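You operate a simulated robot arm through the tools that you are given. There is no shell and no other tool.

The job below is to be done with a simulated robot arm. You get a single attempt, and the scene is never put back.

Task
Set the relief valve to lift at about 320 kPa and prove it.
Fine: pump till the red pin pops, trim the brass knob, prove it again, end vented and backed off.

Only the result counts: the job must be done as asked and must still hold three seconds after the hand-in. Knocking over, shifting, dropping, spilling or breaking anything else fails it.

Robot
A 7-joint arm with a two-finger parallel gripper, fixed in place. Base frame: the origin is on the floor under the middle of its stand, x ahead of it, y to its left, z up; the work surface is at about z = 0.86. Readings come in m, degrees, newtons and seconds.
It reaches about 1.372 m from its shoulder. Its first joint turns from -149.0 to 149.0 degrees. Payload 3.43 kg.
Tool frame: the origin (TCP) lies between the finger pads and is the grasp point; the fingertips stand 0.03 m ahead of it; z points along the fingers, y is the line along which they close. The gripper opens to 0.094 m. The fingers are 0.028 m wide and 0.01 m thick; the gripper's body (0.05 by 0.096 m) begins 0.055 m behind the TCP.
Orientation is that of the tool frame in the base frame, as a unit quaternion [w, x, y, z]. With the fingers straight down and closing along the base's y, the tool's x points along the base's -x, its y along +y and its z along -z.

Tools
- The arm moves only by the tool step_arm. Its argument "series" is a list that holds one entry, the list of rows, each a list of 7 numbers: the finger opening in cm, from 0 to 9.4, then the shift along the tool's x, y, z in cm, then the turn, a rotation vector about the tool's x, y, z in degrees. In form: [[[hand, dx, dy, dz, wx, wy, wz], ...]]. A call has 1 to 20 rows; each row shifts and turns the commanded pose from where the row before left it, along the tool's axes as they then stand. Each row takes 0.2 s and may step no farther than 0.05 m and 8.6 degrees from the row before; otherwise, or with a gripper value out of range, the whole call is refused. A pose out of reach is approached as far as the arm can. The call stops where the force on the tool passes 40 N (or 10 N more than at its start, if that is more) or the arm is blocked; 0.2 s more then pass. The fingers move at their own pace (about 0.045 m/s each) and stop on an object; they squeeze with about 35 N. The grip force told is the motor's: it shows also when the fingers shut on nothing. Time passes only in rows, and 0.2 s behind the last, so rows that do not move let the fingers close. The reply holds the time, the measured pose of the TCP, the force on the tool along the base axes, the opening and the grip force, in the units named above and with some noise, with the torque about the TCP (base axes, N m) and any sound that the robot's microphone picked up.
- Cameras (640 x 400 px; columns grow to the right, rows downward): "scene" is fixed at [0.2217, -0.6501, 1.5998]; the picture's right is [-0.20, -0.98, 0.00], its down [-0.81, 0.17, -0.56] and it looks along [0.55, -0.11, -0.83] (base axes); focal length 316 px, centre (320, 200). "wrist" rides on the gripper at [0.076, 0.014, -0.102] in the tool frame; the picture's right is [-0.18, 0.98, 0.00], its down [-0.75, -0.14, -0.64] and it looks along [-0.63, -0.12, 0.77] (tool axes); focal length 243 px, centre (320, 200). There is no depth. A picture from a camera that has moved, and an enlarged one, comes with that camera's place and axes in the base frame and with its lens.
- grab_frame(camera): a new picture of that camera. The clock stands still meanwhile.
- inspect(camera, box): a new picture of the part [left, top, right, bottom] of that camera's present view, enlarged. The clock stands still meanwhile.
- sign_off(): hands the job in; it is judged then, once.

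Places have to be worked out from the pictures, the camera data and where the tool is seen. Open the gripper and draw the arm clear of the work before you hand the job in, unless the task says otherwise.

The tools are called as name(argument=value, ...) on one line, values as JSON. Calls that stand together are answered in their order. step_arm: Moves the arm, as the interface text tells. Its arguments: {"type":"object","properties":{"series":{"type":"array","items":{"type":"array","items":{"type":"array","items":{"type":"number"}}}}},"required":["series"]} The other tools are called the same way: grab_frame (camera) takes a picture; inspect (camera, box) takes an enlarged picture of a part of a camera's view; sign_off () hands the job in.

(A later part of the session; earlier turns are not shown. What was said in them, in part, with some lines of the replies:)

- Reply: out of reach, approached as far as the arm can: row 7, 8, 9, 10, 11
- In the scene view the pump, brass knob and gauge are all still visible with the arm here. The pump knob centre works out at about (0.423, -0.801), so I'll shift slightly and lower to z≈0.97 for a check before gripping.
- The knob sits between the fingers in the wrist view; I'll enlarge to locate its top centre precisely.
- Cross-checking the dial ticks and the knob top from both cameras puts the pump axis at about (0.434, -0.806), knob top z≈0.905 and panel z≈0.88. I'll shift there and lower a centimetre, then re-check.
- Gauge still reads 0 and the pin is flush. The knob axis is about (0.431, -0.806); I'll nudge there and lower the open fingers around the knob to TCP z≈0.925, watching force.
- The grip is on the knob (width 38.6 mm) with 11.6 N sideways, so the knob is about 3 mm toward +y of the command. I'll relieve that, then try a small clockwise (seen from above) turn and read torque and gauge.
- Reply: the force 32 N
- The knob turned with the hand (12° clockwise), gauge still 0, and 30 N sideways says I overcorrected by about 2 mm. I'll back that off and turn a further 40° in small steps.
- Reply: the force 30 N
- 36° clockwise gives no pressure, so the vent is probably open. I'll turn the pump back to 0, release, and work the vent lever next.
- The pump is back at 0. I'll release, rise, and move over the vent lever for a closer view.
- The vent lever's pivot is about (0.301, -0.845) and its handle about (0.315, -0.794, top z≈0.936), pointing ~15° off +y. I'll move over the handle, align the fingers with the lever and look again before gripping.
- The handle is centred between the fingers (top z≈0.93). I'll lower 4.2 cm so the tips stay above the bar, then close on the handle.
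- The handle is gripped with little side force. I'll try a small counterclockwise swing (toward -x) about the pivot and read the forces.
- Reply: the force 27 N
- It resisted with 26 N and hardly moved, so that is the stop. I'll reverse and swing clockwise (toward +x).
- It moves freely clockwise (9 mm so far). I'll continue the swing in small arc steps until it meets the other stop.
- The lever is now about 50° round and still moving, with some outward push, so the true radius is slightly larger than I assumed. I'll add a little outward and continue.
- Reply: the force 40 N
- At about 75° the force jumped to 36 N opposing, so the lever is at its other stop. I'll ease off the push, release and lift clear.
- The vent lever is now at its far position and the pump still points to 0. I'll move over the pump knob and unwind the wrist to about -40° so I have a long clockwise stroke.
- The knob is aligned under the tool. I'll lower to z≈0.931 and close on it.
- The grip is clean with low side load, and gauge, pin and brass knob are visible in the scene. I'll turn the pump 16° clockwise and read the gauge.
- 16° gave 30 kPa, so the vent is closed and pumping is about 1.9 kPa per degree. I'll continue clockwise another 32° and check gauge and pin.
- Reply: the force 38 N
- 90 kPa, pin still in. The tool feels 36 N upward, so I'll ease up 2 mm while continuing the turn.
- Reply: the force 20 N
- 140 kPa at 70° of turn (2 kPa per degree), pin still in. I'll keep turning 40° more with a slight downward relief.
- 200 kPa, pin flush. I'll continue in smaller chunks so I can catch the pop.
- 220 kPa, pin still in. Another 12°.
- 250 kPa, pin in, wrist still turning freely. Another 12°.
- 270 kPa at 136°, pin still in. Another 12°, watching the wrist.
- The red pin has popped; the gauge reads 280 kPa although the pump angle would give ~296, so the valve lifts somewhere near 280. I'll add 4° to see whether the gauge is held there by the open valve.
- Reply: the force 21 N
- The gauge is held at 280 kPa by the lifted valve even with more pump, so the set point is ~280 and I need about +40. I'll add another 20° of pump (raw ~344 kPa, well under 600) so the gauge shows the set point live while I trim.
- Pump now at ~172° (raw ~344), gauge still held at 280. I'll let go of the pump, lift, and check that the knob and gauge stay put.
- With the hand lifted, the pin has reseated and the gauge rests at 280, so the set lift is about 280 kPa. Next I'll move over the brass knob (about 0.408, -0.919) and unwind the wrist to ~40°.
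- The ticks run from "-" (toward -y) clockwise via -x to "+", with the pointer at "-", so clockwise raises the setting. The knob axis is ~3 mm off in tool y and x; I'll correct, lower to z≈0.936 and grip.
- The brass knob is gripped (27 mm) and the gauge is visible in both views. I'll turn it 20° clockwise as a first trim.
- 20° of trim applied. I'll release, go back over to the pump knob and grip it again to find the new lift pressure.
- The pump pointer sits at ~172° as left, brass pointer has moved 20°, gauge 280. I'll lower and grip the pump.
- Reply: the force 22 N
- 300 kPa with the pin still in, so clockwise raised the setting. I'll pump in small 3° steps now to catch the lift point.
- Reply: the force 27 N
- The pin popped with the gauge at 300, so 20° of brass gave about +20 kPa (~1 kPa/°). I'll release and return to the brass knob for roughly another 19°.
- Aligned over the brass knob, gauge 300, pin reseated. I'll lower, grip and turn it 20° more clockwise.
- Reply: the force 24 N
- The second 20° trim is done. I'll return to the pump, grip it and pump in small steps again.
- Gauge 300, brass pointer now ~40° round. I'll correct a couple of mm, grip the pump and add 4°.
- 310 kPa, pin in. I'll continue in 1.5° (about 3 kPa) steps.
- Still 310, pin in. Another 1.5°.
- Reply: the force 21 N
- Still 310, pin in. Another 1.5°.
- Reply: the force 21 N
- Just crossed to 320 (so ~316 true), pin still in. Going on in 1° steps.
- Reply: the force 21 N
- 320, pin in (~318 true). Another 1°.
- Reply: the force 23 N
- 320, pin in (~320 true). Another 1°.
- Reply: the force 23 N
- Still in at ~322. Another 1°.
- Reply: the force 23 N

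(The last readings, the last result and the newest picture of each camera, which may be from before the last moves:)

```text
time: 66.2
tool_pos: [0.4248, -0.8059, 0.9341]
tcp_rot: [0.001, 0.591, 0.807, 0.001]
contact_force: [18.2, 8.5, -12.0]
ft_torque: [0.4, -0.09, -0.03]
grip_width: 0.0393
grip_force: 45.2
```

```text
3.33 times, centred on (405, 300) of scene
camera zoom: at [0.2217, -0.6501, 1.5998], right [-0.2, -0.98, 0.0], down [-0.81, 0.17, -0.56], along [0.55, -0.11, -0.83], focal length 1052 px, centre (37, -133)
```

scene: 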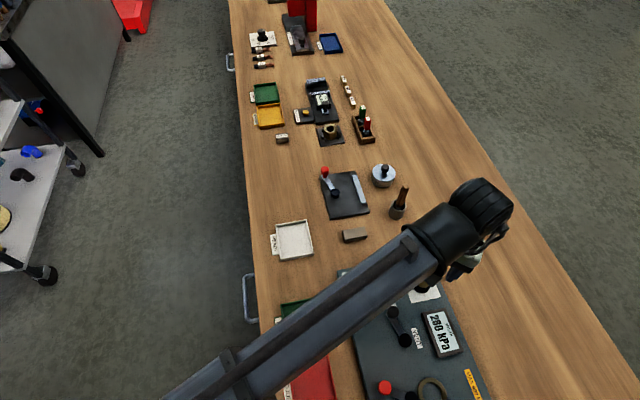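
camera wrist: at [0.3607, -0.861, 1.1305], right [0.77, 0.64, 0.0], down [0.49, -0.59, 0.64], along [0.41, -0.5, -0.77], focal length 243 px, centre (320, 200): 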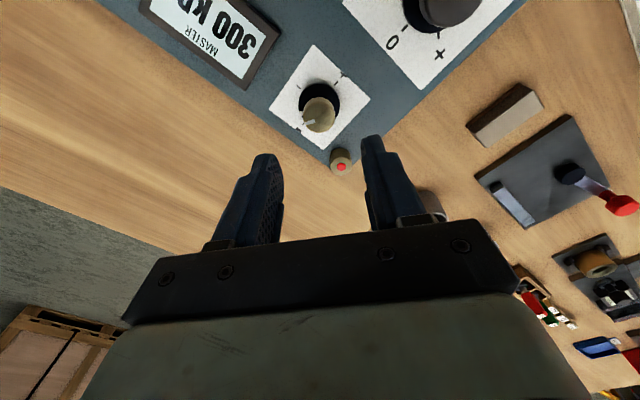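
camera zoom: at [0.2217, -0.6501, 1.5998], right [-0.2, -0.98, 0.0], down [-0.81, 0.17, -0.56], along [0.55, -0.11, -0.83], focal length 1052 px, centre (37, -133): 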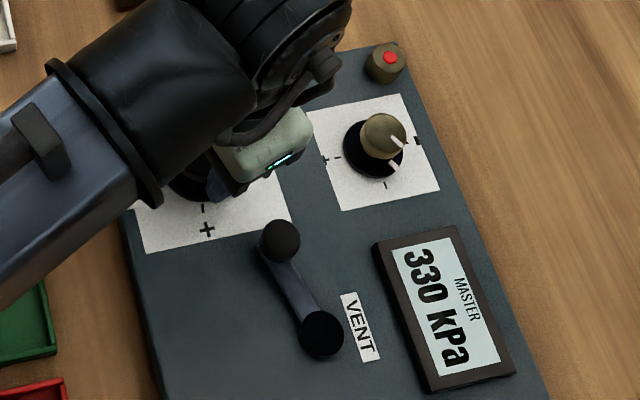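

Now 330 (just over 325), pin still in: the setting is a bit high. I'll keep stepping to find where it lifts.

step_arm(series=[[[3, 0, 0, 0, 0, 0, 1], [3, 0, 0, 0, 0, 0, 0]]])

inspect(camera="scene", box=[330, 240, 480, 360])

```text
time: 66.8
tool_pos: [0.4251, -0.8065, 0.9346]
tcp_rot: [0.001, 0.598, 0.801, 0.0]
contact_force: [18.9, 6.3, -6.7]
ft_torque: [0.88, 0.08, -0.03]
grip_width: 0.0393
grip_force: 44.8
```

```text
3.33 times, centred on (405, 300) of scene
camera zoom: at [0.2217, -0.6501, 1.5998], right [-0.2, -0.98, 0.0], down [-0.81, 0.17, -0.56], along [0.55, -0.11, -0.83], focal length 1052 px, centre (37, -133)
```

zoom: 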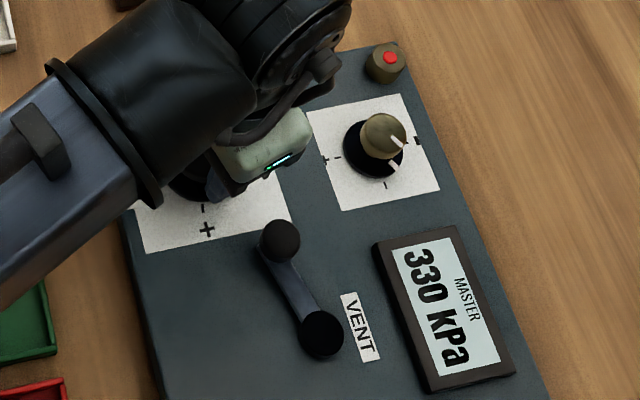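

330, pin in (~327). One more degree.

step_arm(series=[[[3, 0, 0, 0, 0, 0, 1], [3, 0, 0, 0, 0, 0, 0]]])

inspect(camera="scene", box=[330, 240, 480, 360])

```text
time: 67.4
tool_pos: [0.4265, -0.8063, 0.9337]
tcp_rot: [0.001, 0.605, 0.796, 0.001]
contact_force: [18.6, 3.5, -3.5]
ft_torque: [0.83, -0.14, -0.03]
grip_width: 0.0394
grip_force: 44.9
```

```text
3.33 times, centred on (405, 300) of scene
camera zoom: at [0.2217, -0.6501, 1.5998], right [-0.2, -0.98, 0.0], down [-0.81, 0.17, -0.56], along [0.55, -0.11, -0.83], focal length 1052 px, centre (37, -133)
```

zoom: 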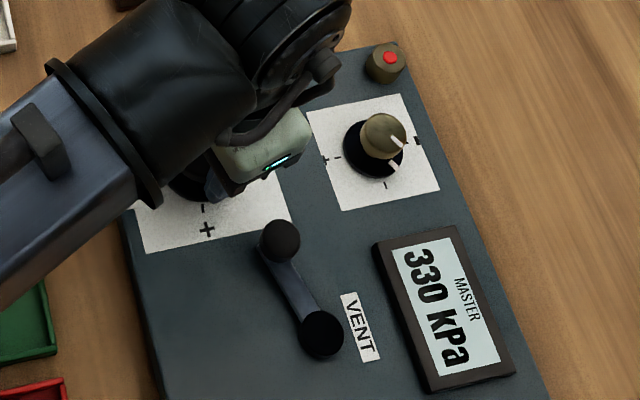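

Still in at ~329. I'll take 1.5° more.

step_arm(series=[[[3, 0, 0, 0, 0, 0, 1.5], [3, 0, 0, 0, 0, 0, 0]]])

inspect(camera="scene", box=[330, 240, 480, 360])

```text
time: 68.0
tool_pos: [0.4242, -0.8066, 0.933]
tcp_rot: [0.0, 0.616, 0.788, 0.0]
contact_force: [17.3, 2.2, -5.3]
ft_torque: [0.29, -0.38, -0.07]
grip_width: 0.0396
grip_force: 44.7
```

```text
3.33 times, centred on (405, 300) of scene
camera zoom: at [0.2217, -0.6501, 1.5998], right [-0.2, -0.98, 0.0], down [-0.81, 0.17, -0.56], along [0.55, -0.11, -0.83], focal length 1052 px, centre (37, -133)
```

zoom: 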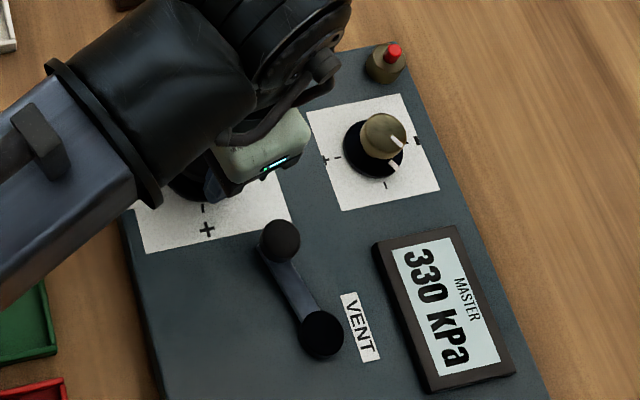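

The pin popped between ~329.5 and 332.5 kPa, so the setting is ~331 and needs to come down ~11. I'll first back the pump off 30° so the valve is firmly seated before re-trimming.

step_arm(series=[[[3, -0.02, 0.08, 0, 0, 0, -5], [3, 0, 0, 0, 0, 0, -5], [3, 0, 0, 0, 0, 0, -5], [3, 0, 0, 0, 0, 0, -5], [3, 0, 0, 0, 0, 0, -5], [3, 0, 0, 0, 0, 0, -5], [3, 0, 0, 0, 0, 0, 0]]])

inspect(camera="scene", box=[330, 240, 480, 360])

```text
time: 69.6
tool_pos: [0.4249, -0.8061, 0.9347]
tcp_rot: [0.0, 0.39, 0.921, 0.001]
contact_force: [13.3, 2.8, -4.4]
ft_torque: [0.3, 0.28, 0.0]
grip_width: 0.0392
grip_force: 45.0
```

```text
3.33 times, centred on (405, 300) of scene
camera zoom: at [0.2217, -0.6501, 1.5998], right [-0.2, -0.98, 0.0], down [-0.81, 0.17, -0.56], along [0.55, -0.11, -0.83], focal length 1052 px, centre (37, -133)
```

zoom: 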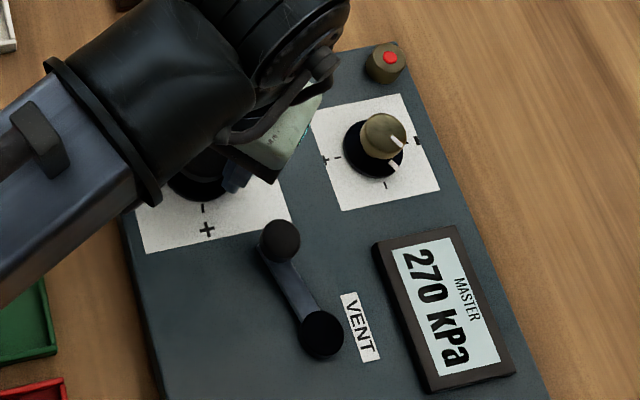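

Backed off to 270 kPa with the pin seated. Now I'll release and go over to the brass knob.

step_arm(series=[[[5, 0, 0, 0, 0, 0, 0], [7, 0, 0, 0, 0, 0, 0], [7, 0, 0, 0, 0, 0, 0], [7, 0, 0, -3.1, 0, 0, 0], [7, 0, 0, -3.1, 0, 0, 0], [7, 0, 0, -3.0, 0, 0, 0], [6, -2.45, -3.13, 0, 0, 0, 0], [6, -2.45, -3.13, 0, 0, 0, 0], [6, -2.45, -3.13, 0, 0, 0, 0], [5, 0, 0, 0, 0, 0, 0]]])

inspect(camera="wrist", box=[250, 40, 390, 190])

grab_frame(camera="scene")

```text
time: 71.8
tool_pos: [0.4086, -0.9249, 1.0245]
tcp_rot: [0.0, 0.391, 0.92, -0.001]
contact_force: [1.0, -1.3, -0.2]
ft_torque: [0.03, 0.01, -0.02]
grip_width: 0.0499
grip_force: 0.0
```

```text
2.67 times, centred on (320, 115) of wrist
camera zoom: at [0.3674, -0.8576, 1.1284], right [0.83, 0.55, 0.0], down [0.42, -0.64, 0.64], along [0.35, -0.54, -0.77], focal length 647 px, centre (320, 427)
```

zoom: 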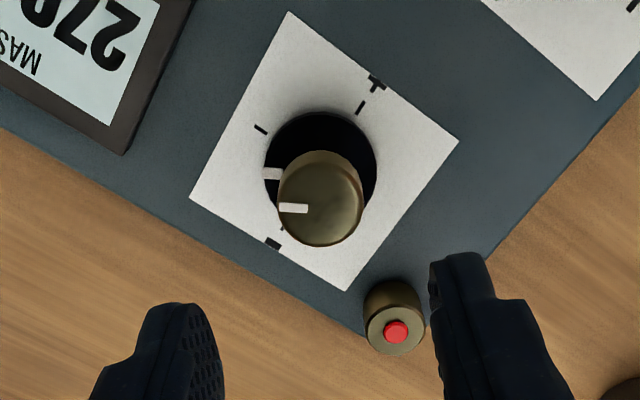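

```text
taken
```

scene: 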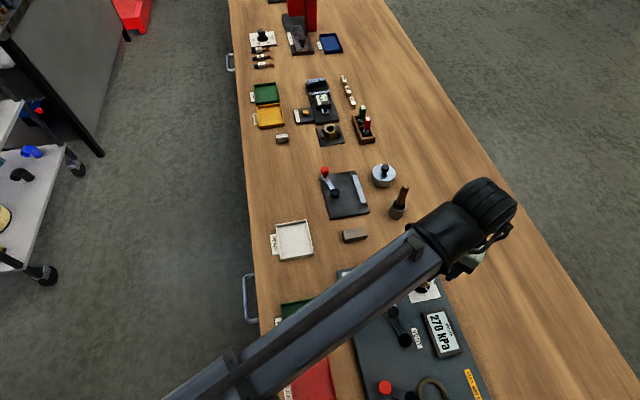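

The pointer sits near 48° round, matching a setting of ~331 at about 1 kPa per degree, so I need about -10.5°. I'll nudge 2 mm to centre, lower and grip.

step_arm(series=[[[5, 0.2, 0, 3.0, 0, 0, 0], [5, 0, 0, 3.0, 0, 0, 0], [5, 0, 0, 2.9, 0, 0, 0], [4, 0, 0, 0, 0, 0, 0], [3, 0, 0, 0, 0, 0, 0], [2, 0, 0, 0, 0, 0, 0], [2, 0, 0, 0, 0, 0, 0]]])

inspect(camera="wrist", box=[240, 80, 420, 220])

```text
time: 73.4
tool_pos: [0.4088, -0.9219, 0.9359]
tcp_rot: [0.0, 0.391, 0.92, 0.0]
contact_force: [1.0, 1.3, -3.9]
ft_torque: [-0.16, -0.18, -0.01]
grip_width: 0.0279
grip_force: 44.9
```

```text
2.86 times, centred on (330, 150) of wrist
camera zoom: at [0.3659, -0.8563, 1.0401], right [0.83, 0.55, 0.0], down [0.42, -0.64, 0.64], along [0.35, -0.54, -0.77], focal length 693 px, centre (291, 343)
```

zoom: 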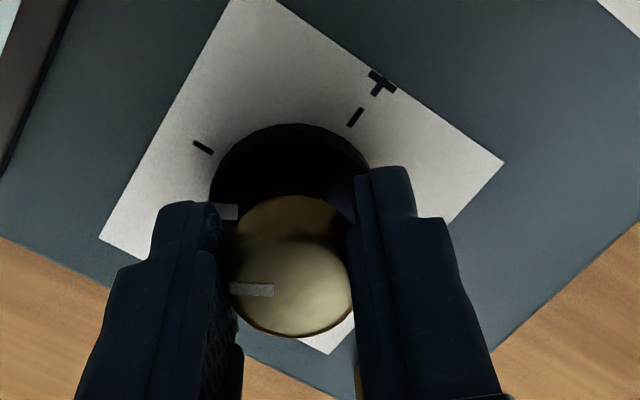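

Well centred (about 1 N side force). I'll turn it 10.5° counterclockwise.

step_arm(series=[[[2, 0, 0, 0, 0, 0, -3.5], [2, 0, 0, 0, 0, 0, -3.5], [2, 0, 0, 0, 0, 0, -3.5], [2, 0, 0, 0, 0, 0, 0], [2, 0, 0, 0, 0, 0, 0]]])

inspect(camera="wrist", box=[240, 80, 420, 220])

```text
time: 74.6
tool_pos: [0.4083, -0.9223, 0.9374]
tcp_rot: [0.0, 0.305, 0.952, -0.001]
contact_force: [7.7, -1.2, -0.7]
ft_torque: [0.59, 0.62, 0.01]
grip_width: 0.0278
grip_force: 45.3
```

```text
2.86 times, centred on (330, 150) of wrist
camera zoom: at [0.3544, -0.8656, 1.0401], right [0.72, 0.69, 0.0], down [0.53, -0.55, 0.64], along [0.45, -0.46, -0.77], focal length 693 px, centre (291, 343)
```

zoom: 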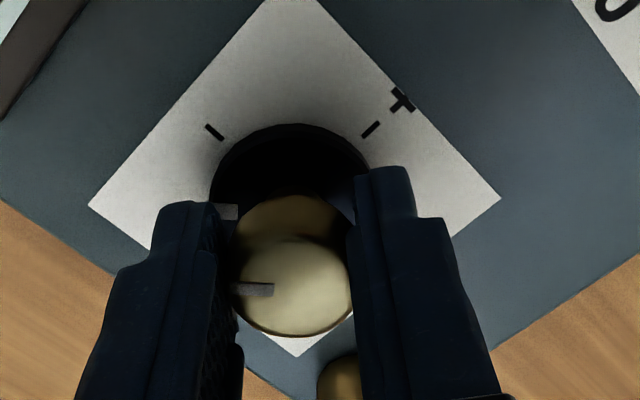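

The knob followed the hand exactly. I'll go back to the pump for the proof.

step_arm(series=[[[4, 0, 0, 0, 0, 0, 0], [5, 0, 0, 0, 0, 0, 0], [5, 0, 0, -3, 0, 0, 0], [5, 0, 0, -3, 0, 0, 0], [6, 0, 0, -3, 0, 0, 0], [7, 1.84, 3.5, 0, 0, 0, 0], [7, 1.84, 3.5, 0, 0, 0, 0], [7, 1.84, 3.5, 0, 0, 0, 0], [7, 0, 0, 0, 0, 0, 0]]])

inspect(camera="scene", box=[330, 240, 480, 360])

inspect(camera="wrist", box=[220, 40, 420, 180])

```text
time: 76.6
tool_pos: [0.4257, -0.8046, 1.0275]
tcp_rot: [0.0, 0.305, 0.952, 0.0]
contact_force: [0.3, -0.1, -0.4]
ft_torque: [-0.02, 0.0, 0.0]
grip_width: 0.0698
grip_force: 0.1
```

```text
3.33 times, centred on (405, 300) of scene
camera zoom: at [0.2217, -0.6501, 1.5998], right [-0.2, -0.98, 0.0], down [-0.81, 0.17, -0.56], along [0.55, -0.11, -0.83], focal length 1052 px, centre (37, -133)
```

zoom: 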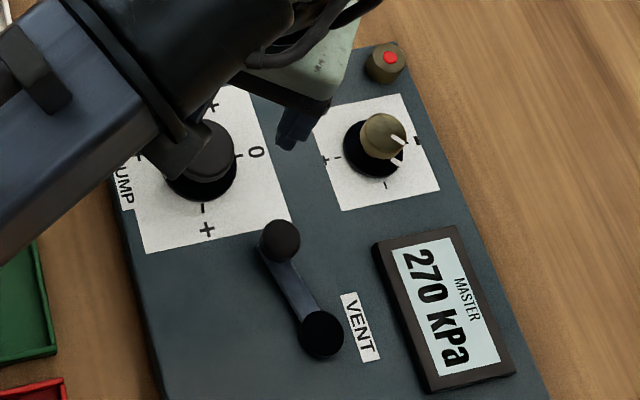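

```text
2.86 times, centred on (320, 110) of wrist
camera zoom: at [0.3725, -0.7474, 1.1312], right [0.72, 0.69, 0.0], down [0.53, -0.55, 0.64], along [0.45, -0.46, -0.77], focal length 693 px, centre (320, 457)
```

zoom: 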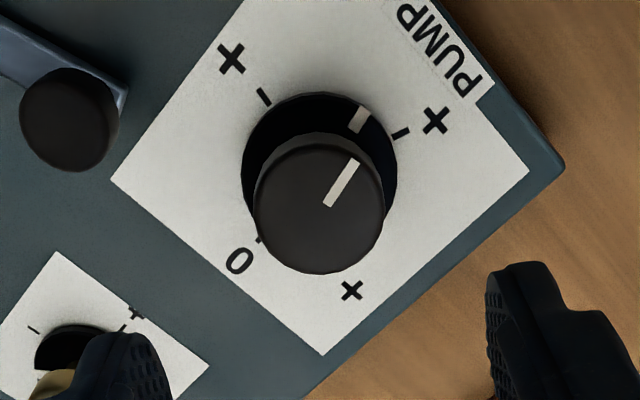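

Gauge 270, pin in. I'll lower, grip the pump and turn 20° (to ~308 kPa).

step_arm(series=[[[7, 0, 0, 3.2, 0, 0, 0], [7, 0, 0, 3.2, 0, 0, 0], [7, 0, 0, 3.1, 0, 0, 0], [5.5, 0, 0, 0, 0, 0, 0], [4.2, 0, 0, 0, 0, 0, 0], [3, 0, 0, 0, 0, 0, 0], [3, 0, 0, 0, 0, 0, 0], [3, 0, 0, 0, 0, 0, 5], [3, 0, 0, 0, 0, 0, 5], [3, 0, 0, 0, 0, 0, 5], [3, 0, 0, 0, 0, 0, 5], [3, 0, 0, 0, 0, 0, 0]]])

inspect(camera="scene", box=[330, 240, 480, 360])

```text
time: 79.2
tool_pos: [0.4244, -0.8055, 0.9319]
tcp_rot: [0.0, 0.466, 0.885, 0.0]
contact_force: [15.8, 22.6, -9.0]
ft_torque: [-0.45, 0.11, 0.02]
grip_width: 0.0393
grip_force: 45.0
```

```text
3.33 times, centred on (405, 300) of scene
camera zoom: at [0.2217, -0.6501, 1.5998], right [-0.2, -0.98, 0.0], down [-0.81, 0.17, -0.56], along [0.55, -0.11, -0.83], focal length 1052 px, centre (37, -133)
```

zoom: 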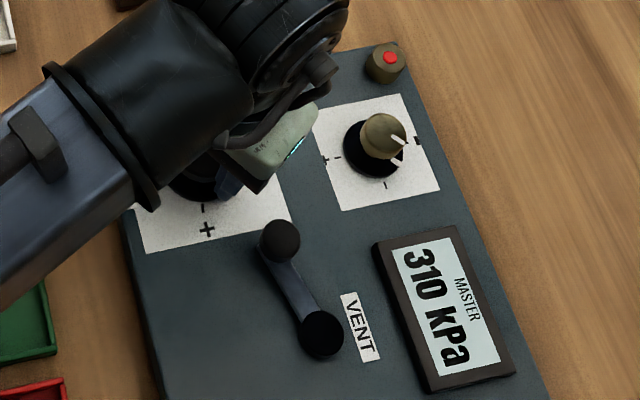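

310 kPa, pin in. I'll relieve the side load slightly and step 1.5°.

step_arm(series=[[[3, 0, 0.08, 0, 0, 0, 1.5], [3, 0, 0, 0, 0, 0, 0]]])

inspect(camera="scene", box=[330, 240, 480, 360])

```text
time: 79.8
tool_pos: [0.4251, -0.8041, 0.9306]
tcp_rot: [0.0, 0.477, 0.879, 0.001]
contact_force: [15.3, 17.9, -11.4]
ft_torque: [0.52, 0.08, -0.01]
grip_width: 0.0396
grip_force: 45.0
```

```text
3.33 times, centred on (405, 300) of scene
camera zoom: at [0.2217, -0.6501, 1.5998], right [-0.2, -0.98, 0.0], down [-0.81, 0.17, -0.56], along [0.55, -0.11, -0.83], focal length 1052 px, centre (37, -133)
```

zoom: 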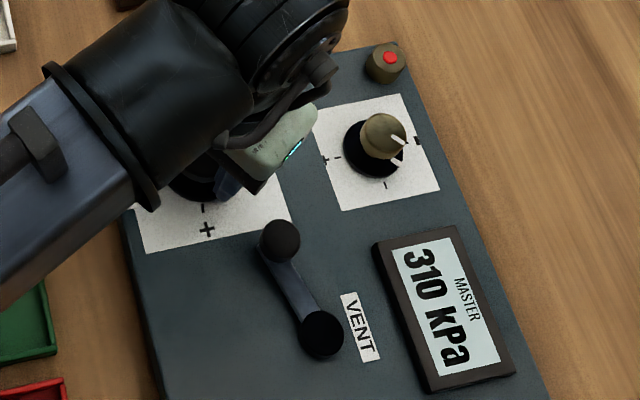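

310, pin in. Another 1.5°.

step_arm(series=[[[3, 0, 0.05, 0, 0, 0, 1.5], [3, 0, 0, 0, 0, 0, 0]]])

inspect(camera="scene", box=[330, 240, 480, 360])

```text
time: 80.4
tool_pos: [0.425, -0.8056, 0.9318]
tcp_rot: [0.0, 0.488, 0.873, 0.001]
contact_force: [13.8, 15.9, -14.6]
ft_torque: [0.51, 0.14, -0.02]
grip_width: 0.0397
grip_force: 44.5
```

```text
3.33 times, centred on (405, 300) of scene
camera zoom: at [0.2217, -0.6501, 1.5998], right [-0.2, -0.98, 0.0], down [-0.81, 0.17, -0.56], along [0.55, -0.11, -0.83], focal length 1052 px, centre (37, -133)
```

zoom: 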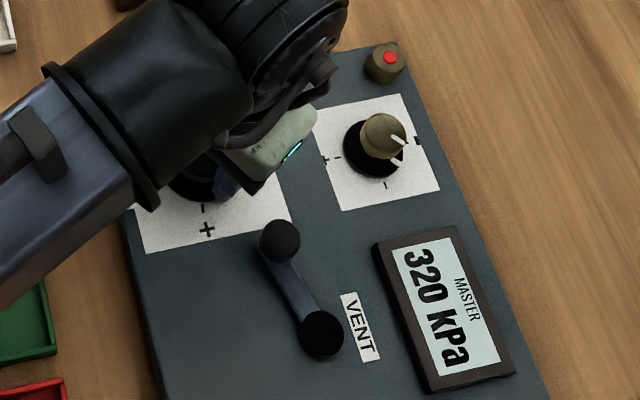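

Crossed to 320 (true ~316), pin in. Stepping 1°.

step_arm(series=[[[3, 0, 0, 0, 0, 0, 1], [3, 0, 0, 0, 0, 0, 0]]])

inspect(camera="scene", box=[330, 240, 480, 360])

```text
time: 81.0
tool_pos: [0.4241, -0.8052, 0.931]
tcp_rot: [0.001, 0.496, 0.868, 0.001]
contact_force: [13.1, 13.5, -15.5]
ft_torque: [0.31, 0.02, 0.0]
grip_width: 0.0395
grip_force: 44.9
```

```text
3.33 times, centred on (405, 300) of scene
camera zoom: at [0.2217, -0.6501, 1.5998], right [-0.2, -0.98, 0.0], down [-0.81, 0.17, -0.56], along [0.55, -0.11, -0.83], focal length 1052 px, centre (37, -133)
```

zoom: 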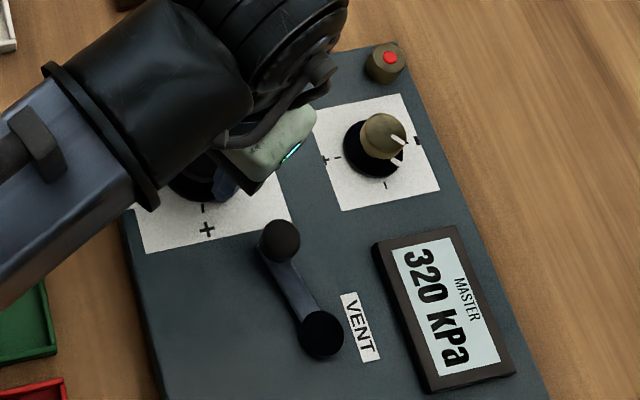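

320, pin in (~318). Another 1°.

step_arm(series=[[[3, 0, 0, 0, 0, 0, 1], [3, 0, 0, 0, 0, 0, 0]]])

inspect(camera="scene", box=[330, 240, 480, 360])

```text
time: 81.6
tool_pos: [0.4249, -0.8058, 0.9314]
tcp_rot: [0.0, 0.503, 0.864, 0.0]
contact_force: [13.8, 15.9, -15.6]
ft_torque: [-0.13, -0.1, -0.01]
grip_width: 0.0396
grip_force: 44.9
```

```text
3.33 times, centred on (405, 300) of scene
camera zoom: at [0.2217, -0.6501, 1.5998], right [-0.2, -0.98, 0.0], down [-0.81, 0.17, -0.56], along [0.55, -0.11, -0.83], focal length 1052 px, centre (37, -133)
```

zoom: 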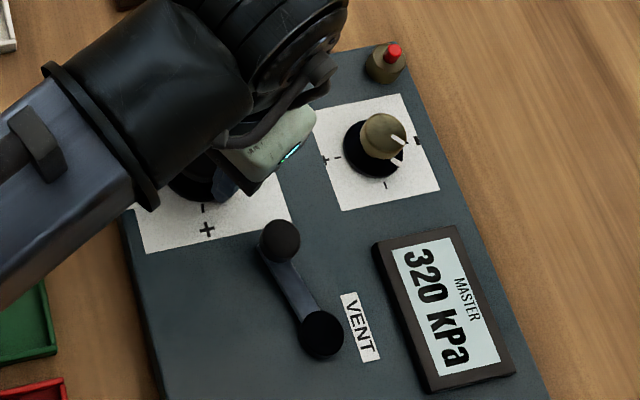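

The pin popped right at 320 kPa (true ~318–321): the re-proof succeeded. Now I'll back the pump off counterclockwise about 96° in this grip, easing the side load first.

step_arm(series=[[[3, 0.05, 0.13, 0.04, 0, 0, 0], [3, 0, 0, 0, 0, 0, -8], [3, 0, 0, 0, 0, 0, -8], [3, 0, 0, 0, 0, 0, -8], [3, 0, 0, 0, 0, 0, -8], [3, 0, 0, 0, 0, 0, -8], [3, 0, 0, 0, 0, 0, -8], [3, 0, 0, 0, 0, 0, 0]]])

inspect(camera="scene", box=[330, 240, 480, 360])

```text
time: 83.4
tool_pos: [0.4254, -0.8059, 0.9322]
tcp_rot: [0.0, 0.108, 0.994, -0.001]
contact_force: [-2.9, -10.7, 1.7]
ft_torque: [0.43, 0.34, 0.02]
grip_width: 0.0394
grip_force: 44.9
```

```text
3.33 times, centred on (405, 300) of scene
camera zoom: at [0.2217, -0.6501, 1.5998], right [-0.2, -0.98, 0.0], down [-0.81, 0.17, -0.56], along [0.55, -0.11, -0.83], focal length 1052 px, centre (37, -133)
```

zoom: 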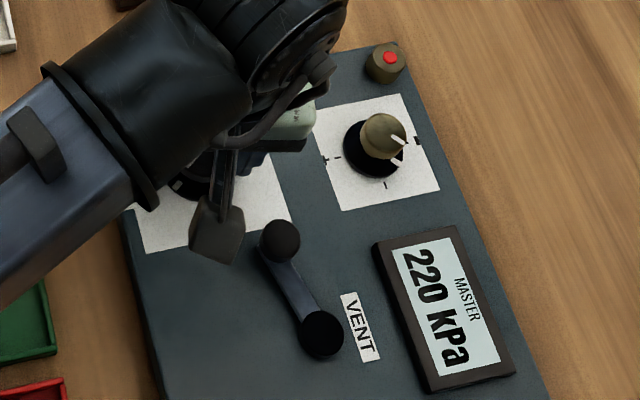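

Pressure falling (220 kPa), pin reseated. Continuing the back-off another 56°.

step_arm(series=[[[3, 0, 0, 0, 0, 0, -8], [3, 0, 0, 0, 0, 0, -8], [3, 0, 0, 0, 0, 0, -8], [3, 0, 0, 0, 0, 0, -8], [3, 0, 0, 0, 0, 0, -8], [3, 0, 0, 0, 0, 0, -8], [3, 0, 0, 0, 0, 0, -8], [3, 0, 0, 0, 0, 0, 0]]])

inspect(camera="scene", box=[330, 240, 480, 360])

```text
time: 85.2
tool_pos: [0.4261, -0.8048, 0.9311]
tcp_rot: [0.001, -0.373, 0.928, -0.002]
contact_force: [5.4, -20.0, 22.6]
ft_torque: [-0.28, -0.18, -0.01]
grip_width: 0.0391
grip_force: 45.0
```

```text
3.33 times, centred on (405, 300) of scene
camera zoom: at [0.2217, -0.6501, 1.5998], right [-0.2, -0.98, 0.0], down [-0.81, 0.17, -0.56], along [0.55, -0.11, -0.83], focal length 1052 px, centre (37, -133)
```

zoom: 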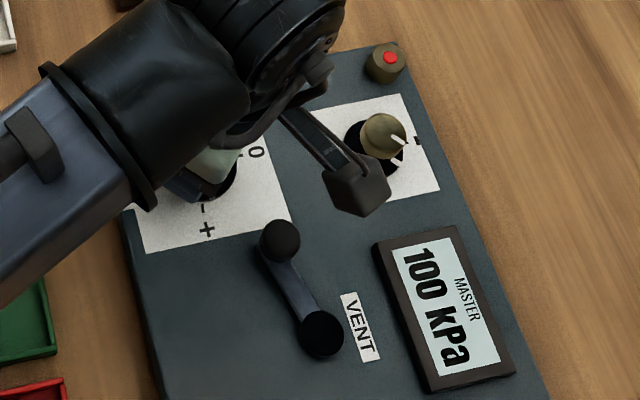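

100 kPa now, pump about 90° from zero. Next I'll open the vent: release the pump, rise and move over the vent handle at about (0.357, -0.8315).

step_arm(series=[[[5, 0, 0, 0, 0, 0, 0], [7, 0, 0, 0, 0, 0, 0], [7, 0, 0, 0, 0, 0, 0], [7, 0, 0, -3.3, 0, 0, 0], [7, 0, 0, -3.3, 0, 0, 0], [7, 0, 0, -3.3, 0, 0, 0], [6, 3.39, 1.41, 0, 0, 0, 0], [5, 3.39, 1.41, 0, 0, 0, 0], [4.6, 0, 0, 0, 0, 0, 0]]])

step_arm(series=[[[4.6, 0, 0, 0, 0, 0, 8.5], [4.6, 0, 0, 0, 0, 0, 8.5], [4.6, 0, 0, 0, 0, 0, 8.5], [4.6, 0, 0, 0, 0, 0, 8.5], [4.6, 0, 0, 0, 0, 0, 8.5], [4.6, 0, 0, 0, 0, 0, 8.5], [4.6, 0, 0, 0, 0, 0, 8.5], [4.6, 0, 0, 0, 0, 0, 8.5], [4.6, 0, 0, 0, 0, 0, 8.5], [4.6, 0, 0, 0, 0, 0, 8.5], [4.6, 0, 0, 0, 0, 0, 8.5], [4.6, 0, 0, 0, 0, 0, 8.5], [4.6, 0, 0, 0, 0, 0, 8.5], [4.6, 0, 0, 0, 0, 0, 8.5], [4.6, 0, 0, 0, 0, 0, 0]]])

grab_frame(camera="wrist")

inspect(camera="wrist", box=[220, 60, 420, 200])

```text
time: 87.2
tool_pos: [0.3565, -0.8293, 1.03]
tcp_rot: [0.0, -0.371, 0.929, 0.0]
contact_force: [0.0, -0.5, -0.1]
ft_torque: [-0.02, 0.03, 0.01]
grip_width: 0.0462
grip_force: 0.1
```

```text
time: 90.4
tool_pos: [0.3567, -0.8288, 1.0294]
tcp_rot: [0.0, 0.613, 0.79, 0.0]
contact_force: [-0.8, 0.6, -0.3]
ft_torque: [0.01, 0.01, -0.02]
grip_width: 0.046
grip_force: 0.1
```

```text
taken
camera wrist: at [0.3529, -0.7508, 1.1336], right [1.0, 0.07, 0.0], down [0.05, -0.77, 0.64], along [0.04, -0.64, -0.77], focal length 243 px, centre (320, 200)
```

wrist: 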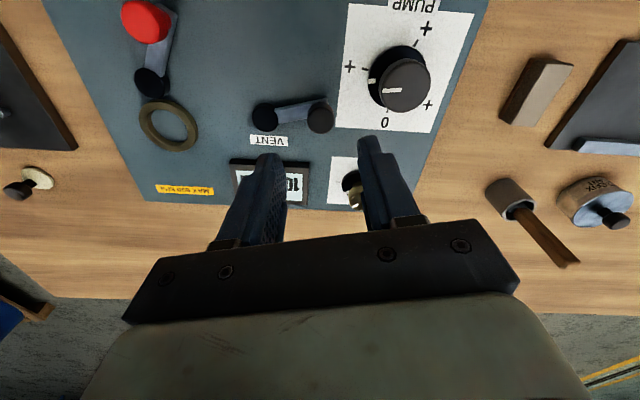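

```text
2.86 times, centred on (320, 130) of wrist
camera zoom: at [0.3529, -0.7508, 1.1336], right [1.0, 0.07, 0.0], down [0.05, -0.77, 0.64], along [0.04, -0.64, -0.77], focal length 693 px, centre (320, 400)
```

zoom: 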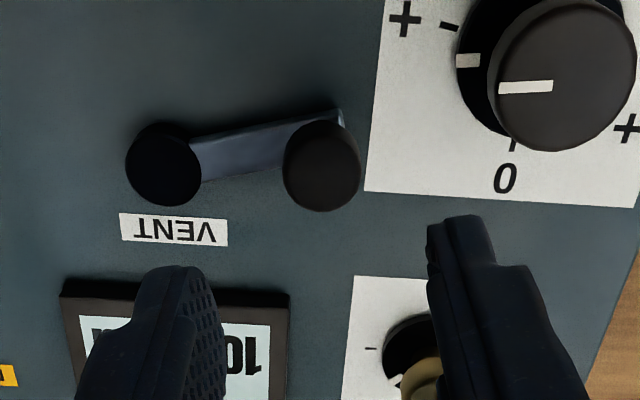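

The handle is directly under the tool. I'll lower 8 cm, close on it, and check.

step_arm(series=[[[4.4, 0, 0, 3.0, 0, 0, 0], [4.4, 0, 0, 3.0, 0, 0, 0], [4.4, 0, 0, 2.0, 0, 0, 0], [4.4, 0, 0, 0, 0, 0, 0], [3.2, 0, 0, 0, 0, 0, 0], [2.4, 0, 0, 0, 0, 0, 0], [1.5, 0, 0, 0, 0, 0, 0], [1.5, 0, 0, 0, 0, 0, 0]]])

inspect(camera="wrist", box=[220, 80, 420, 220])

```text
time: 92.2
tool_pos: [0.3584, -0.8308, 0.9528]
tcp_rot: [0.001, 0.612, 0.791, 0.0]
contact_force: [2.6, 0.3, -2.4]
ft_torque: [-0.22, 0.14, -0.03]
grip_width: 0.0233
grip_force: 45.0
```

```text
2.86 times, centred on (320, 150) of wrist
camera zoom: at [0.3527, -0.751, 1.0548], right [1.0, 0.07, 0.0], down [0.05, -0.77, 0.64], along [0.04, -0.64, -0.77], focal length 693 px, centre (320, 343)
```

zoom: 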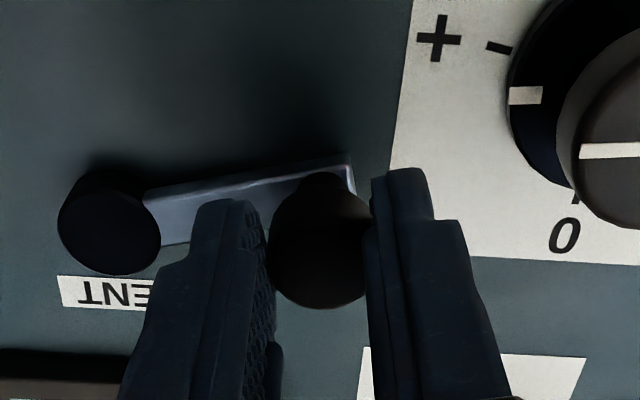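

The handle is gripped with low load. I'll swing the lever counterclockwise back toward its original (open) position.

step_arm(series=[[[1.5, 0.65, -0.04, 0, 0, 0, -7], [1.5, 0.65, -0.04, 0, 0, 0, -7], [1.5, 0.65, -0.04, 0, 0, 0, -7], [1.5, 0.65, -0.04, 0, 0, 0, -7], [1.5, 0, 0, 0, 0, 0, 0]]])

grab_frame(camera="wrist")

inspect(camera="scene", box=[330, 240, 480, 370])

```text
time: 93.4
tool_pos: [0.3444, -0.8085, 0.9513]
tcp_rot: [-0.001, 0.403, 0.915, -0.002]
contact_force: [-18.5, -9.3, 12.2]
ft_torque: [-0.18, 0.28, -0.32]
grip_width: 0.023
grip_force: 45.4
```

```text
taken
camera wrist: at [0.3032, -0.7402, 1.0546], right [0.85, 0.53, 0.0], down [0.41, -0.65, 0.64], along [0.34, -0.55, -0.77], focal length 243 px, centre (320, 200)
```

wrist: 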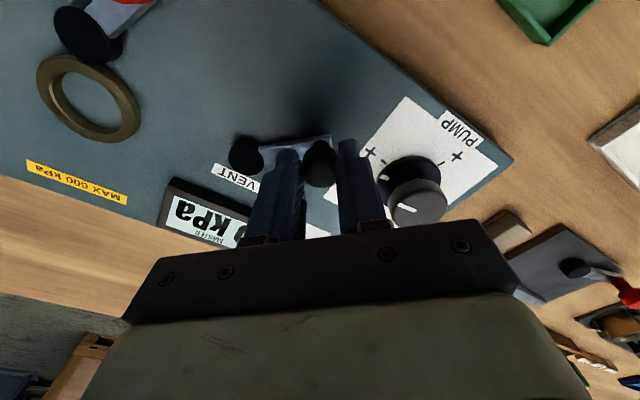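

```text
3.08 times, centred on (405, 305) of scene
camera zoom: at [0.2217, -0.6501, 1.5998], right [-0.2, -0.98, 0.0], down [-0.81, 0.17, -0.56], along [0.55, -0.11, -0.83], focal length 971 px, centre (58, -123)
```

zoom: 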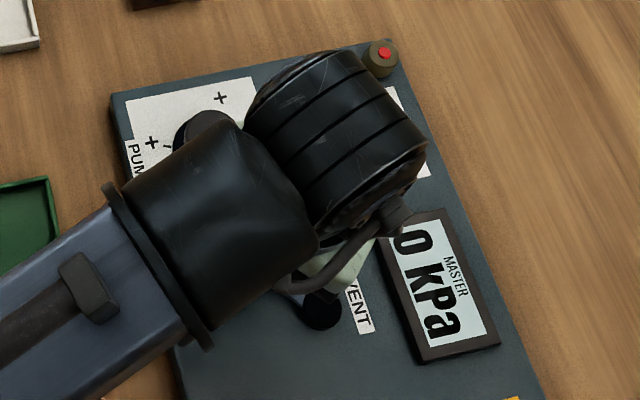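

The lever swung halfway and the gauge has dropped (reads "...0"). I'll continue the swing, slightly more inward, to the original stop.

step_arm(series=[[[1.5, 0.65, -0.14, 0, 0, 0, -7], [1.5, 0.65, -0.06, 0, 0, 0, -7], [1.5, 0.65, -0.06, 0, 0, 0, -7], [1.5, 0.65, -0.06, 0, 0, 0, -7], [1.5, 0, 0, 0, 0, 0, 0]]])

grab_frame(camera="wrist")

```text
time: 94.6
tool_pos: [0.3217, -0.7946, 0.9509]
tcp_rot: [0.0, 0.168, 0.986, -0.001]
contact_force: [-7.5, -20.1, 12.3]
ft_torque: [-0.41, 0.13, -0.01]
grip_width: 0.0235
grip_force: 44.8
```

```text
taken
camera wrist: at [0.255, -0.7546, 1.0544], right [0.5, 0.87, 0.0], down [0.66, -0.38, 0.64], along [0.56, -0.32, -0.77], focal length 243 px, centre (320, 200)
```

wrist: 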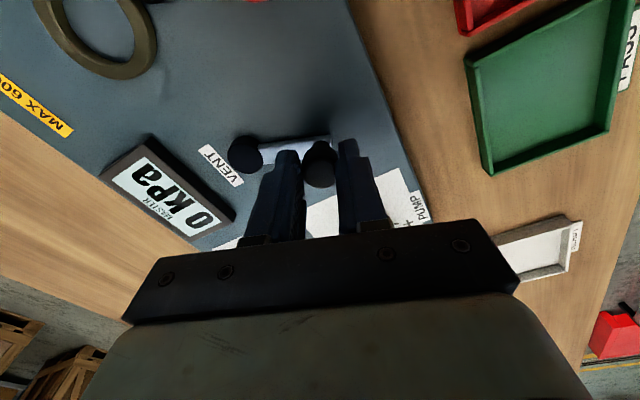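

0 kPa: vented. The lever is ~5 mm short of where it started, so I'll push on gently to the stop.

step_arm(series=[[[1.5, 0.45, -0.12, 0, 0, 0, -5], [1.5, 0.3, -0.02, 0, 0, 0, -3], [1.5, 0, 0, 0, 0, 0, 0]]])

```text
time: 95.4
tool_pos: [0.3151, -0.7941, 0.951]
tcp_rot: [0.002, 0.099, 0.995, -0.001]
contact_force: [7.7, -17.1, 21.9]
ft_torque: [-0.16, -0.04, 0.02]
grip_width: 0.0235
grip_force: 44.9
```

The handle is back at its original stop position with a light reaction. I'll release, rise, and move over the pump to finish backing it off.

step_arm(series=[[[3.5, 0, 0, 0, 0, 0, 0], [4.5, 0, 0, 0, 0, 0, 0], [4.5, 0, 0, 0, 0, 0, 0], [4.5, 0, 0, -2.5, 0, 0, 0], [4.5, 0, 0, -2.5, 0, 0, 0], [5, 0, 0, -2.5, 0, 0, 0], [6, -3.65, 0.36, 0, 0, 0, 0], [7, -3.65, 0.36, 0, 0, 0, 0], [7, -3.65, 0.36, 0, 0, 0, 0], [7, 0, 0, 0, 0, 0, 8.5], [7, 0, 0, 0, 0, 0, 8.5], [7, 0, 0, 0, 0, 0, 8.5], [7, 0, 0, 0, 0, 0, 8.5], [7, 0, 0, 0, 0, 0, 8.5], [7, 0, 0, 0, 0, 0, 0]]])

grab_frame(camera="scene")

inspect(camera="wrist", box=[220, 40, 420, 180])

inspect(camera="scene", box=[330, 240, 480, 360])

```text
time: 98.6
tool_pos: [0.4236, -0.8041, 1.0252]
tcp_rot: [-0.001, 0.455, 0.89, 0.0]
contact_force: [0.6, -0.4, 0.3]
ft_torque: [-0.01, -0.01, 0.0]
grip_width: 0.0699
grip_force: 0.1
```

```text
taken
```

scene: 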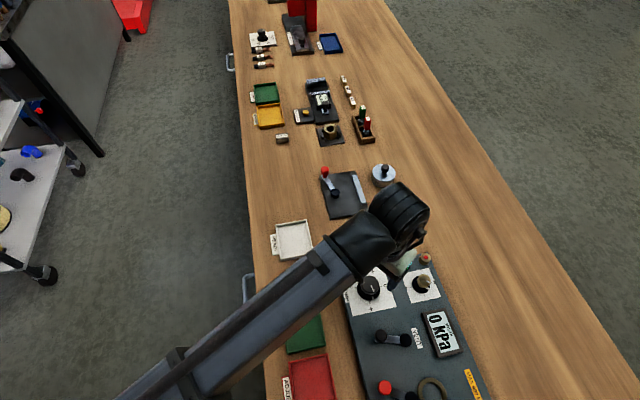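

```text
2.86 times, centred on (320, 110) of wrist
camera zoom: at [0.3916, -0.7322, 1.1286], right [0.9, 0.43, 0.0], down [0.33, -0.69, 0.64], along [0.27, -0.58, -0.77], focal length 693 px, centre (320, 457)
```

zoom: 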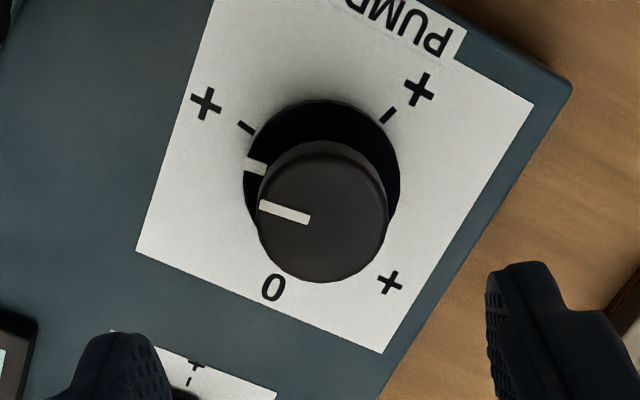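

```text
3.33 times, centred on (405, 300) of scene
camera zoom: at [0.2217, -0.6501, 1.5998], right [-0.2, -0.98, 0.0], down [-0.81, 0.17, -0.56], along [0.55, -0.11, -0.83], focal length 1052 px, centre (37, -133)
```

zoom: 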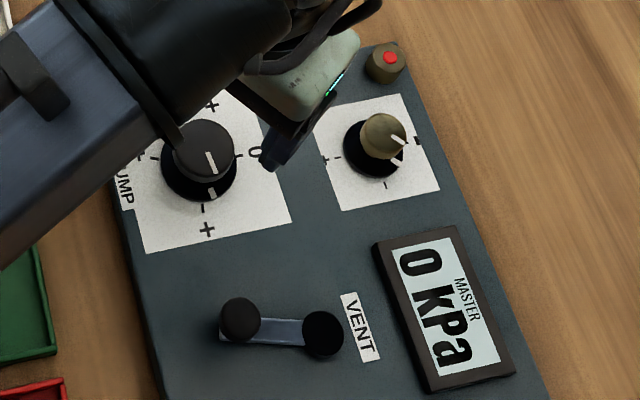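

Gauge 0, vent lever at its starting position, pump pointer ~75° from 0. I'll grip the pump and turn it back 64°, then finish by eye.

step_arm(series=[[[7, -0.2, 0.05, 3.1, 0, 0, 0], [7, 0, 0, 3.1, 0, 0, 0], [7, 0, 0, 3.1, 0, 0, 0], [5.5, 0, 0, 0, 0, 0, 0], [4.2, 0, 0, 0, 0, 0, 0], [3, 0, 0, 0, 0, 0, 0], [3, 0, 0, 0, 0, 0, 0], [3, 0, 0, 0, 0, 0, -8], [3, 0, 0, 0, 0, 0, -8], [3, 0, 0, 0, 0, 0, -8], [3, 0, 0, 0, 0, 0, -8], [3, 0, 0, 0, 0, 0, -8], [3, 0, 0, 0, 0, 0, -8], [3, 0, 0, 0, 0, 0, -8], [3, 0, 0, 0, 0, 0, 0]]])

inspect(camera="wrist", box=[220, 80, 420, 220])

```text
time: 101.8
tool_pos: [0.4262, -0.8041, 0.9315]
tcp_rot: [0.0, -0.02, 1.0, 0.002]
contact_force: [9.8, 14.8, -15.9]
ft_torque: [-0.09, 0.47, -0.01]
grip_width: 0.0394
grip_force: 44.5
```

```text
2.86 times, centred on (320, 150) of wrist
camera zoom: at [0.35, -0.7919, 1.0352], right [0.15, 0.99, 0.0], down [0.76, -0.11, 0.64], along [0.64, -0.09, -0.77], focal length 693 px, centre (320, 343)
```

zoom: 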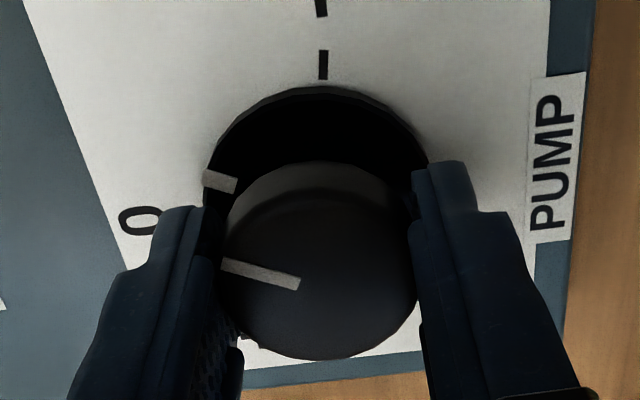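

About 22° remain to 0. I'll continue and watch for the stop.

step_arm(series=[[[3, 0, 0.05, 0, 0, 0, -6], [3, 0, 0, 0, 0, 0, -6], [3, 0, 0, 0, 0, 0, -5], [3, 0, 0, 0, 0, 0, 0]]])

inspect(camera="wrist", box=[220, 80, 420, 220])

```text
time: 102.8
tool_pos: [0.4247, -0.8046, 0.9313]
tcp_rot: [0.0, -0.166, 0.986, 0.0]
contact_force: [11.0, 13.4, -10.9]
ft_torque: [0.09, -0.66, 0.01]
grip_width: 0.0392
grip_force: 44.9
```

```text
2.86 times, centred on (320, 150) of wrist
camera zoom: at [0.3496, -0.8144, 1.0354], right [-0.15, 0.99, 0.0], down [0.76, 0.11, 0.64], along [0.64, 0.1, -0.77], focal length 693 px, centre (320, 343)
```

zoom: 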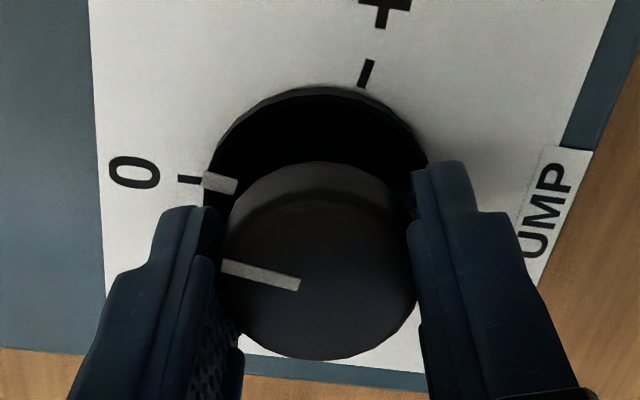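

The pointer is ~8° short of the 0 tick. I'll turn another 5° and check torque.

step_arm(series=[[[3, 0, 0.03, 0, 0, 0, -5], [3, 0, 0, 0, 0, 0, 0]]])

inspect(camera="wrist", box=[220, 80, 420, 220])

```text
time: 103.4
tool_pos: [0.4255, -0.8046, 0.9324]
tcp_rot: [0.0, -0.21, 0.978, 0.0]
contact_force: [11.7, 9.8, -9.5]
ft_torque: [0.38, -0.71, 0.01]
grip_width: 0.0389
grip_force: 45.2
```

```text
2.86 times, centred on (320, 150) of wrist
camera zoom: at [0.3509, -0.8209, 1.0354], right [-0.23, 0.97, 0.0], down [0.75, 0.18, 0.64], along [0.62, 0.15, -0.77], focal length 693 px, centre (320, 343)
```

zoom: 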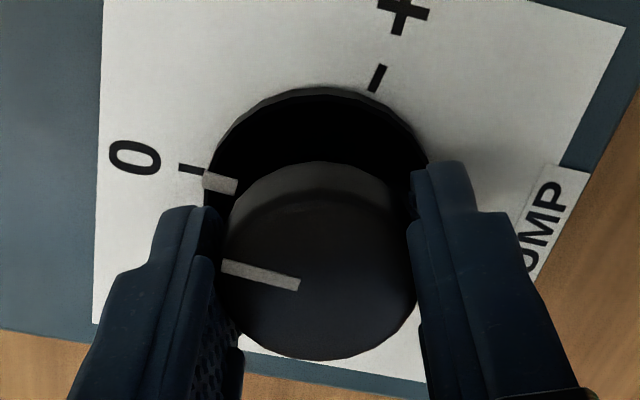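

Pointer is within ~2° of the 0 tick and no stop felt yet. A further 3° to seat it at zero.

step_arm(series=[[[3, 0, 0, 0, 0, 0, -3], [3, 0, 0, 0, 0, 0, 0]]])

inspect(camera="wrist", box=[220, 80, 420, 220])

```text
time: 104.0
tool_pos: [0.4246, -0.8044, 0.9316]
tcp_rot: [0.001, -0.233, 0.972, 0.0]
contact_force: [10.3, 8.5, -10.7]
ft_torque: [0.2, -0.91, 0.03]
grip_width: 0.0391
grip_force: 44.9
```

```text
2.86 times, centred on (320, 150) of wrist
camera zoom: at [0.3519, -0.8248, 1.0355], right [-0.28, 0.96, 0.0], down [0.74, 0.22, 0.64], along [0.62, 0.18, -0.77], focal length 693 px, centre (320, 343)
```

zoom: 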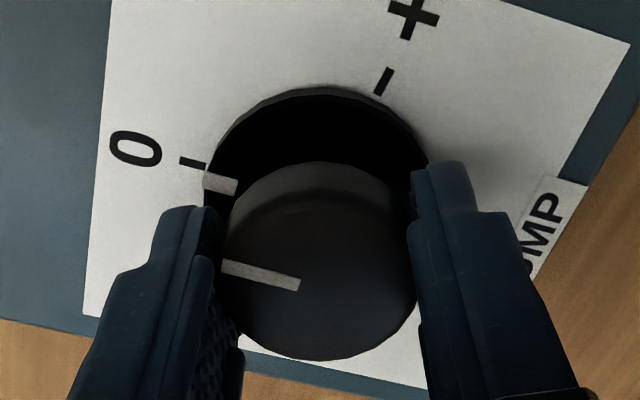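

Pointer and tick now look parallel. I'll try 2° more to feel whether the zero stop is there.

step_arm(series=[[[3, 0, 0, 0, 0, 0, -2], [3, 0, 0, 0, 0, 0, 0]]])

inspect(camera="wrist", box=[220, 80, 420, 220])

```text
time: 104.6
tool_pos: [0.4259, -0.8033, 0.9316]
tcp_rot: [0.0, -0.251, 0.968, 0.0]
contact_force: [9.1, 10.3, -8.4]
ft_torque: [0.19, -0.5, -0.85]
grip_width: 0.0391
grip_force: 45.0
```

```text
2.86 times, centred on (320, 150) of wrist
camera zoom: at [0.3527, -0.8273, 1.0355], right [-0.32, 0.95, 0.0], down [0.73, 0.24, 0.64], along [0.61, 0.2, -0.77], focal length 693 px, centre (320, 343)
```

zoom: 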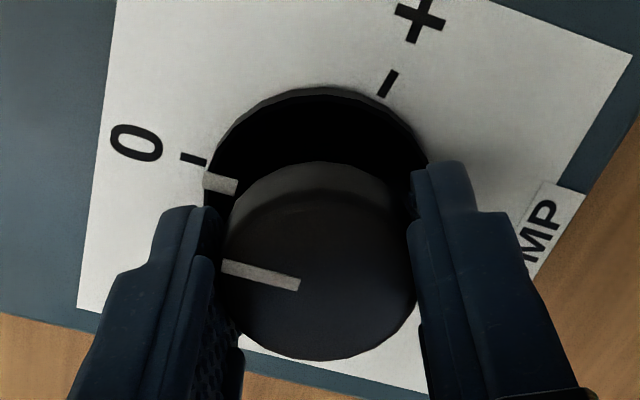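

Torque jumped to -0.85 N·m: that is the pump's zero stop. I'll open the hand, lift away, and check everything.

step_arm(series=[[[3, 0, 0, 0, 0, 0, 0.5], [5, 0, 0, 0, 0, 0, 0], [7, 0, 0, 0, 0, 0, 0], [7, 0, 0, 0, 0, 0, 0], [7, 0, 0, -3, 0, 0, 0], [7, 0, 0, -4, 0, 0, 0], [7, 0, 0, -4, 0, 0, 0], [7, 0, 0, -4, 0, 0, 0], [7, 0, 0, -4, 0, 0, 0], [7, 0, 0, -4, 0, 0, 0], [7, 0, 0, 0, 0, 0, 0]]])

inspect(camera="wrist", box=[180, 0, 460, 180])

inspect(camera="scene", box=[330, 240, 490, 370])

```text
time: 107.0
tool_pos: [0.4254, -0.8062, 1.1607]
tcp_rot: [0.0, -0.246, 0.969, 0.0]
contact_force: [0.2, -0.1, 0.0]
ft_torque: [0.03, 0.01, 0.0]
grip_width: 0.07
grip_force: 0.2
```

```text
2.22 times, centred on (320, 90) of wrist
camera zoom: at [0.3528, -0.8279, 1.2646], right [-0.31, 0.95, 0.0], down [0.73, 0.24, 0.64], along [0.61, 0.2, -0.77], focal length 539 px, centre (320, 444)
```

zoom: 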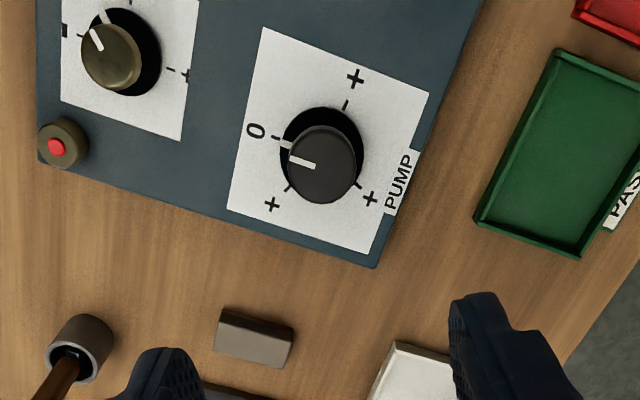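

```text
3.08 times, centred on (410, 305) of scene
camera zoom: at [0.2217, -0.6501, 1.5998], right [-0.2, -0.98, 0.0], down [-0.81, 0.17, -0.56], along [0.55, -0.11, -0.83], focal length 971 px, centre (43, -123)
```

zoom: 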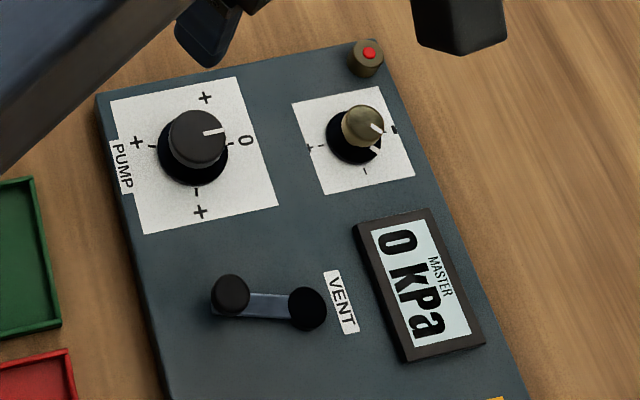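

Pump is on 0, vent lever at its open position, gauge 0 kPa, pin reset and brass knob left as proven at 320. I'll draw the arm away from the panel with the gripper open.

step_arm(series=[[[9, -3.7, -0.12, -0.8, 0, 0, 0], [9, -3.7, -0.12, -0.8, 0, 0, 0], [9, -3.7, -0.12, -0.8, 0, 0, 0], [9, -3.7, -0.12, -0.8, 0, 0, 0], [9, -3.7, -0.12, -0.8, 0, 0, 0], [9, -3.7, -0.12, -0.8, 0, 0, 0], [9, 0, 0, 0, 0, 0, 0], [9, 0, 0, 0, 0, 0, 0]]])

grab_frame(camera="scene")

inspect(camera="scene", box=[330, 240, 490, 400])

```text
time: 108.8
tool_pos: [0.6235, -0.7024, 1.2095]
tcp_rot: [0.0, -0.246, 0.969, 0.0]
contact_force: [0.3, 0.7, 0.2]
ft_torque: [0.01, -0.01, -0.01]
grip_width: 0.09
grip_force: 0.1
```

```text
taken
```

scene: 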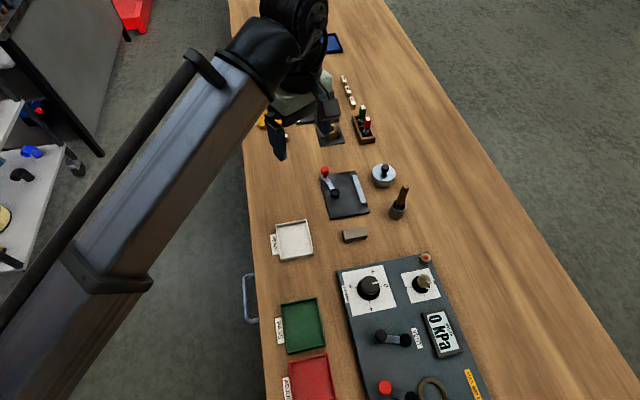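

```text
2.50 times, centred on (410, 320) of scene
camera zoom: at [0.2217, -0.6501, 1.5998], right [-0.2, -0.98, 0.0], down [-0.81, 0.17, -0.56], along [0.55, -0.11, -0.83], focal length 789 px, centre (95, -100)
```

zoom: 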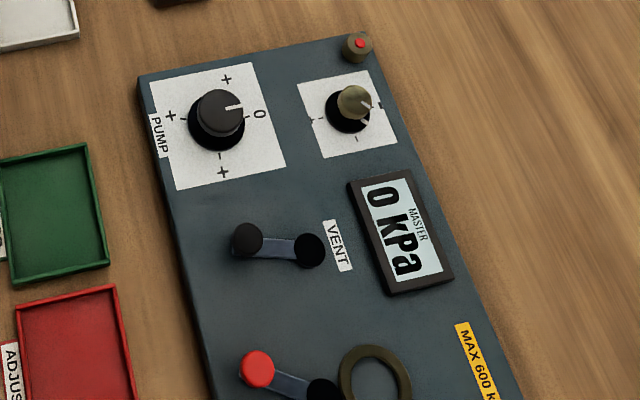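

The arm is clear, the gripper is open and nothing else on the bench has moved. The panel shows 0 kPa, vent open, pump at 0, pin reset and the brass knob where it lifted at 320 kPa, so I'm handing the job in.

sign_off()

```text
The job is handed in.
```

The relief valve now lifts at about 320 kPa, and I proved it again after the final trim.

- **As found:** with the vent closed, the red pin popped with the gauge at 280 kPa.
- **Trim:** turning the brass knob clockwise raises the setting. The first trim gave about 300 kPa, the second went too far to about 331, so I turned it back about 10°.
- **Proof:** the pin popped with the gauge at 320. The gauge only shows steps of 10 kPa; from the pump angle the true lift is about 317–322 kPa. I pumped up from about 270 kPa for this check, with the pin seated, rather than from zero.
- **End state:** the vent is open, the gauge reads 0 kPa, the pin is back in, and the pump is against its zero stop. The brass knob has not been touched since the proof, and the arm is clear with the gripper open.
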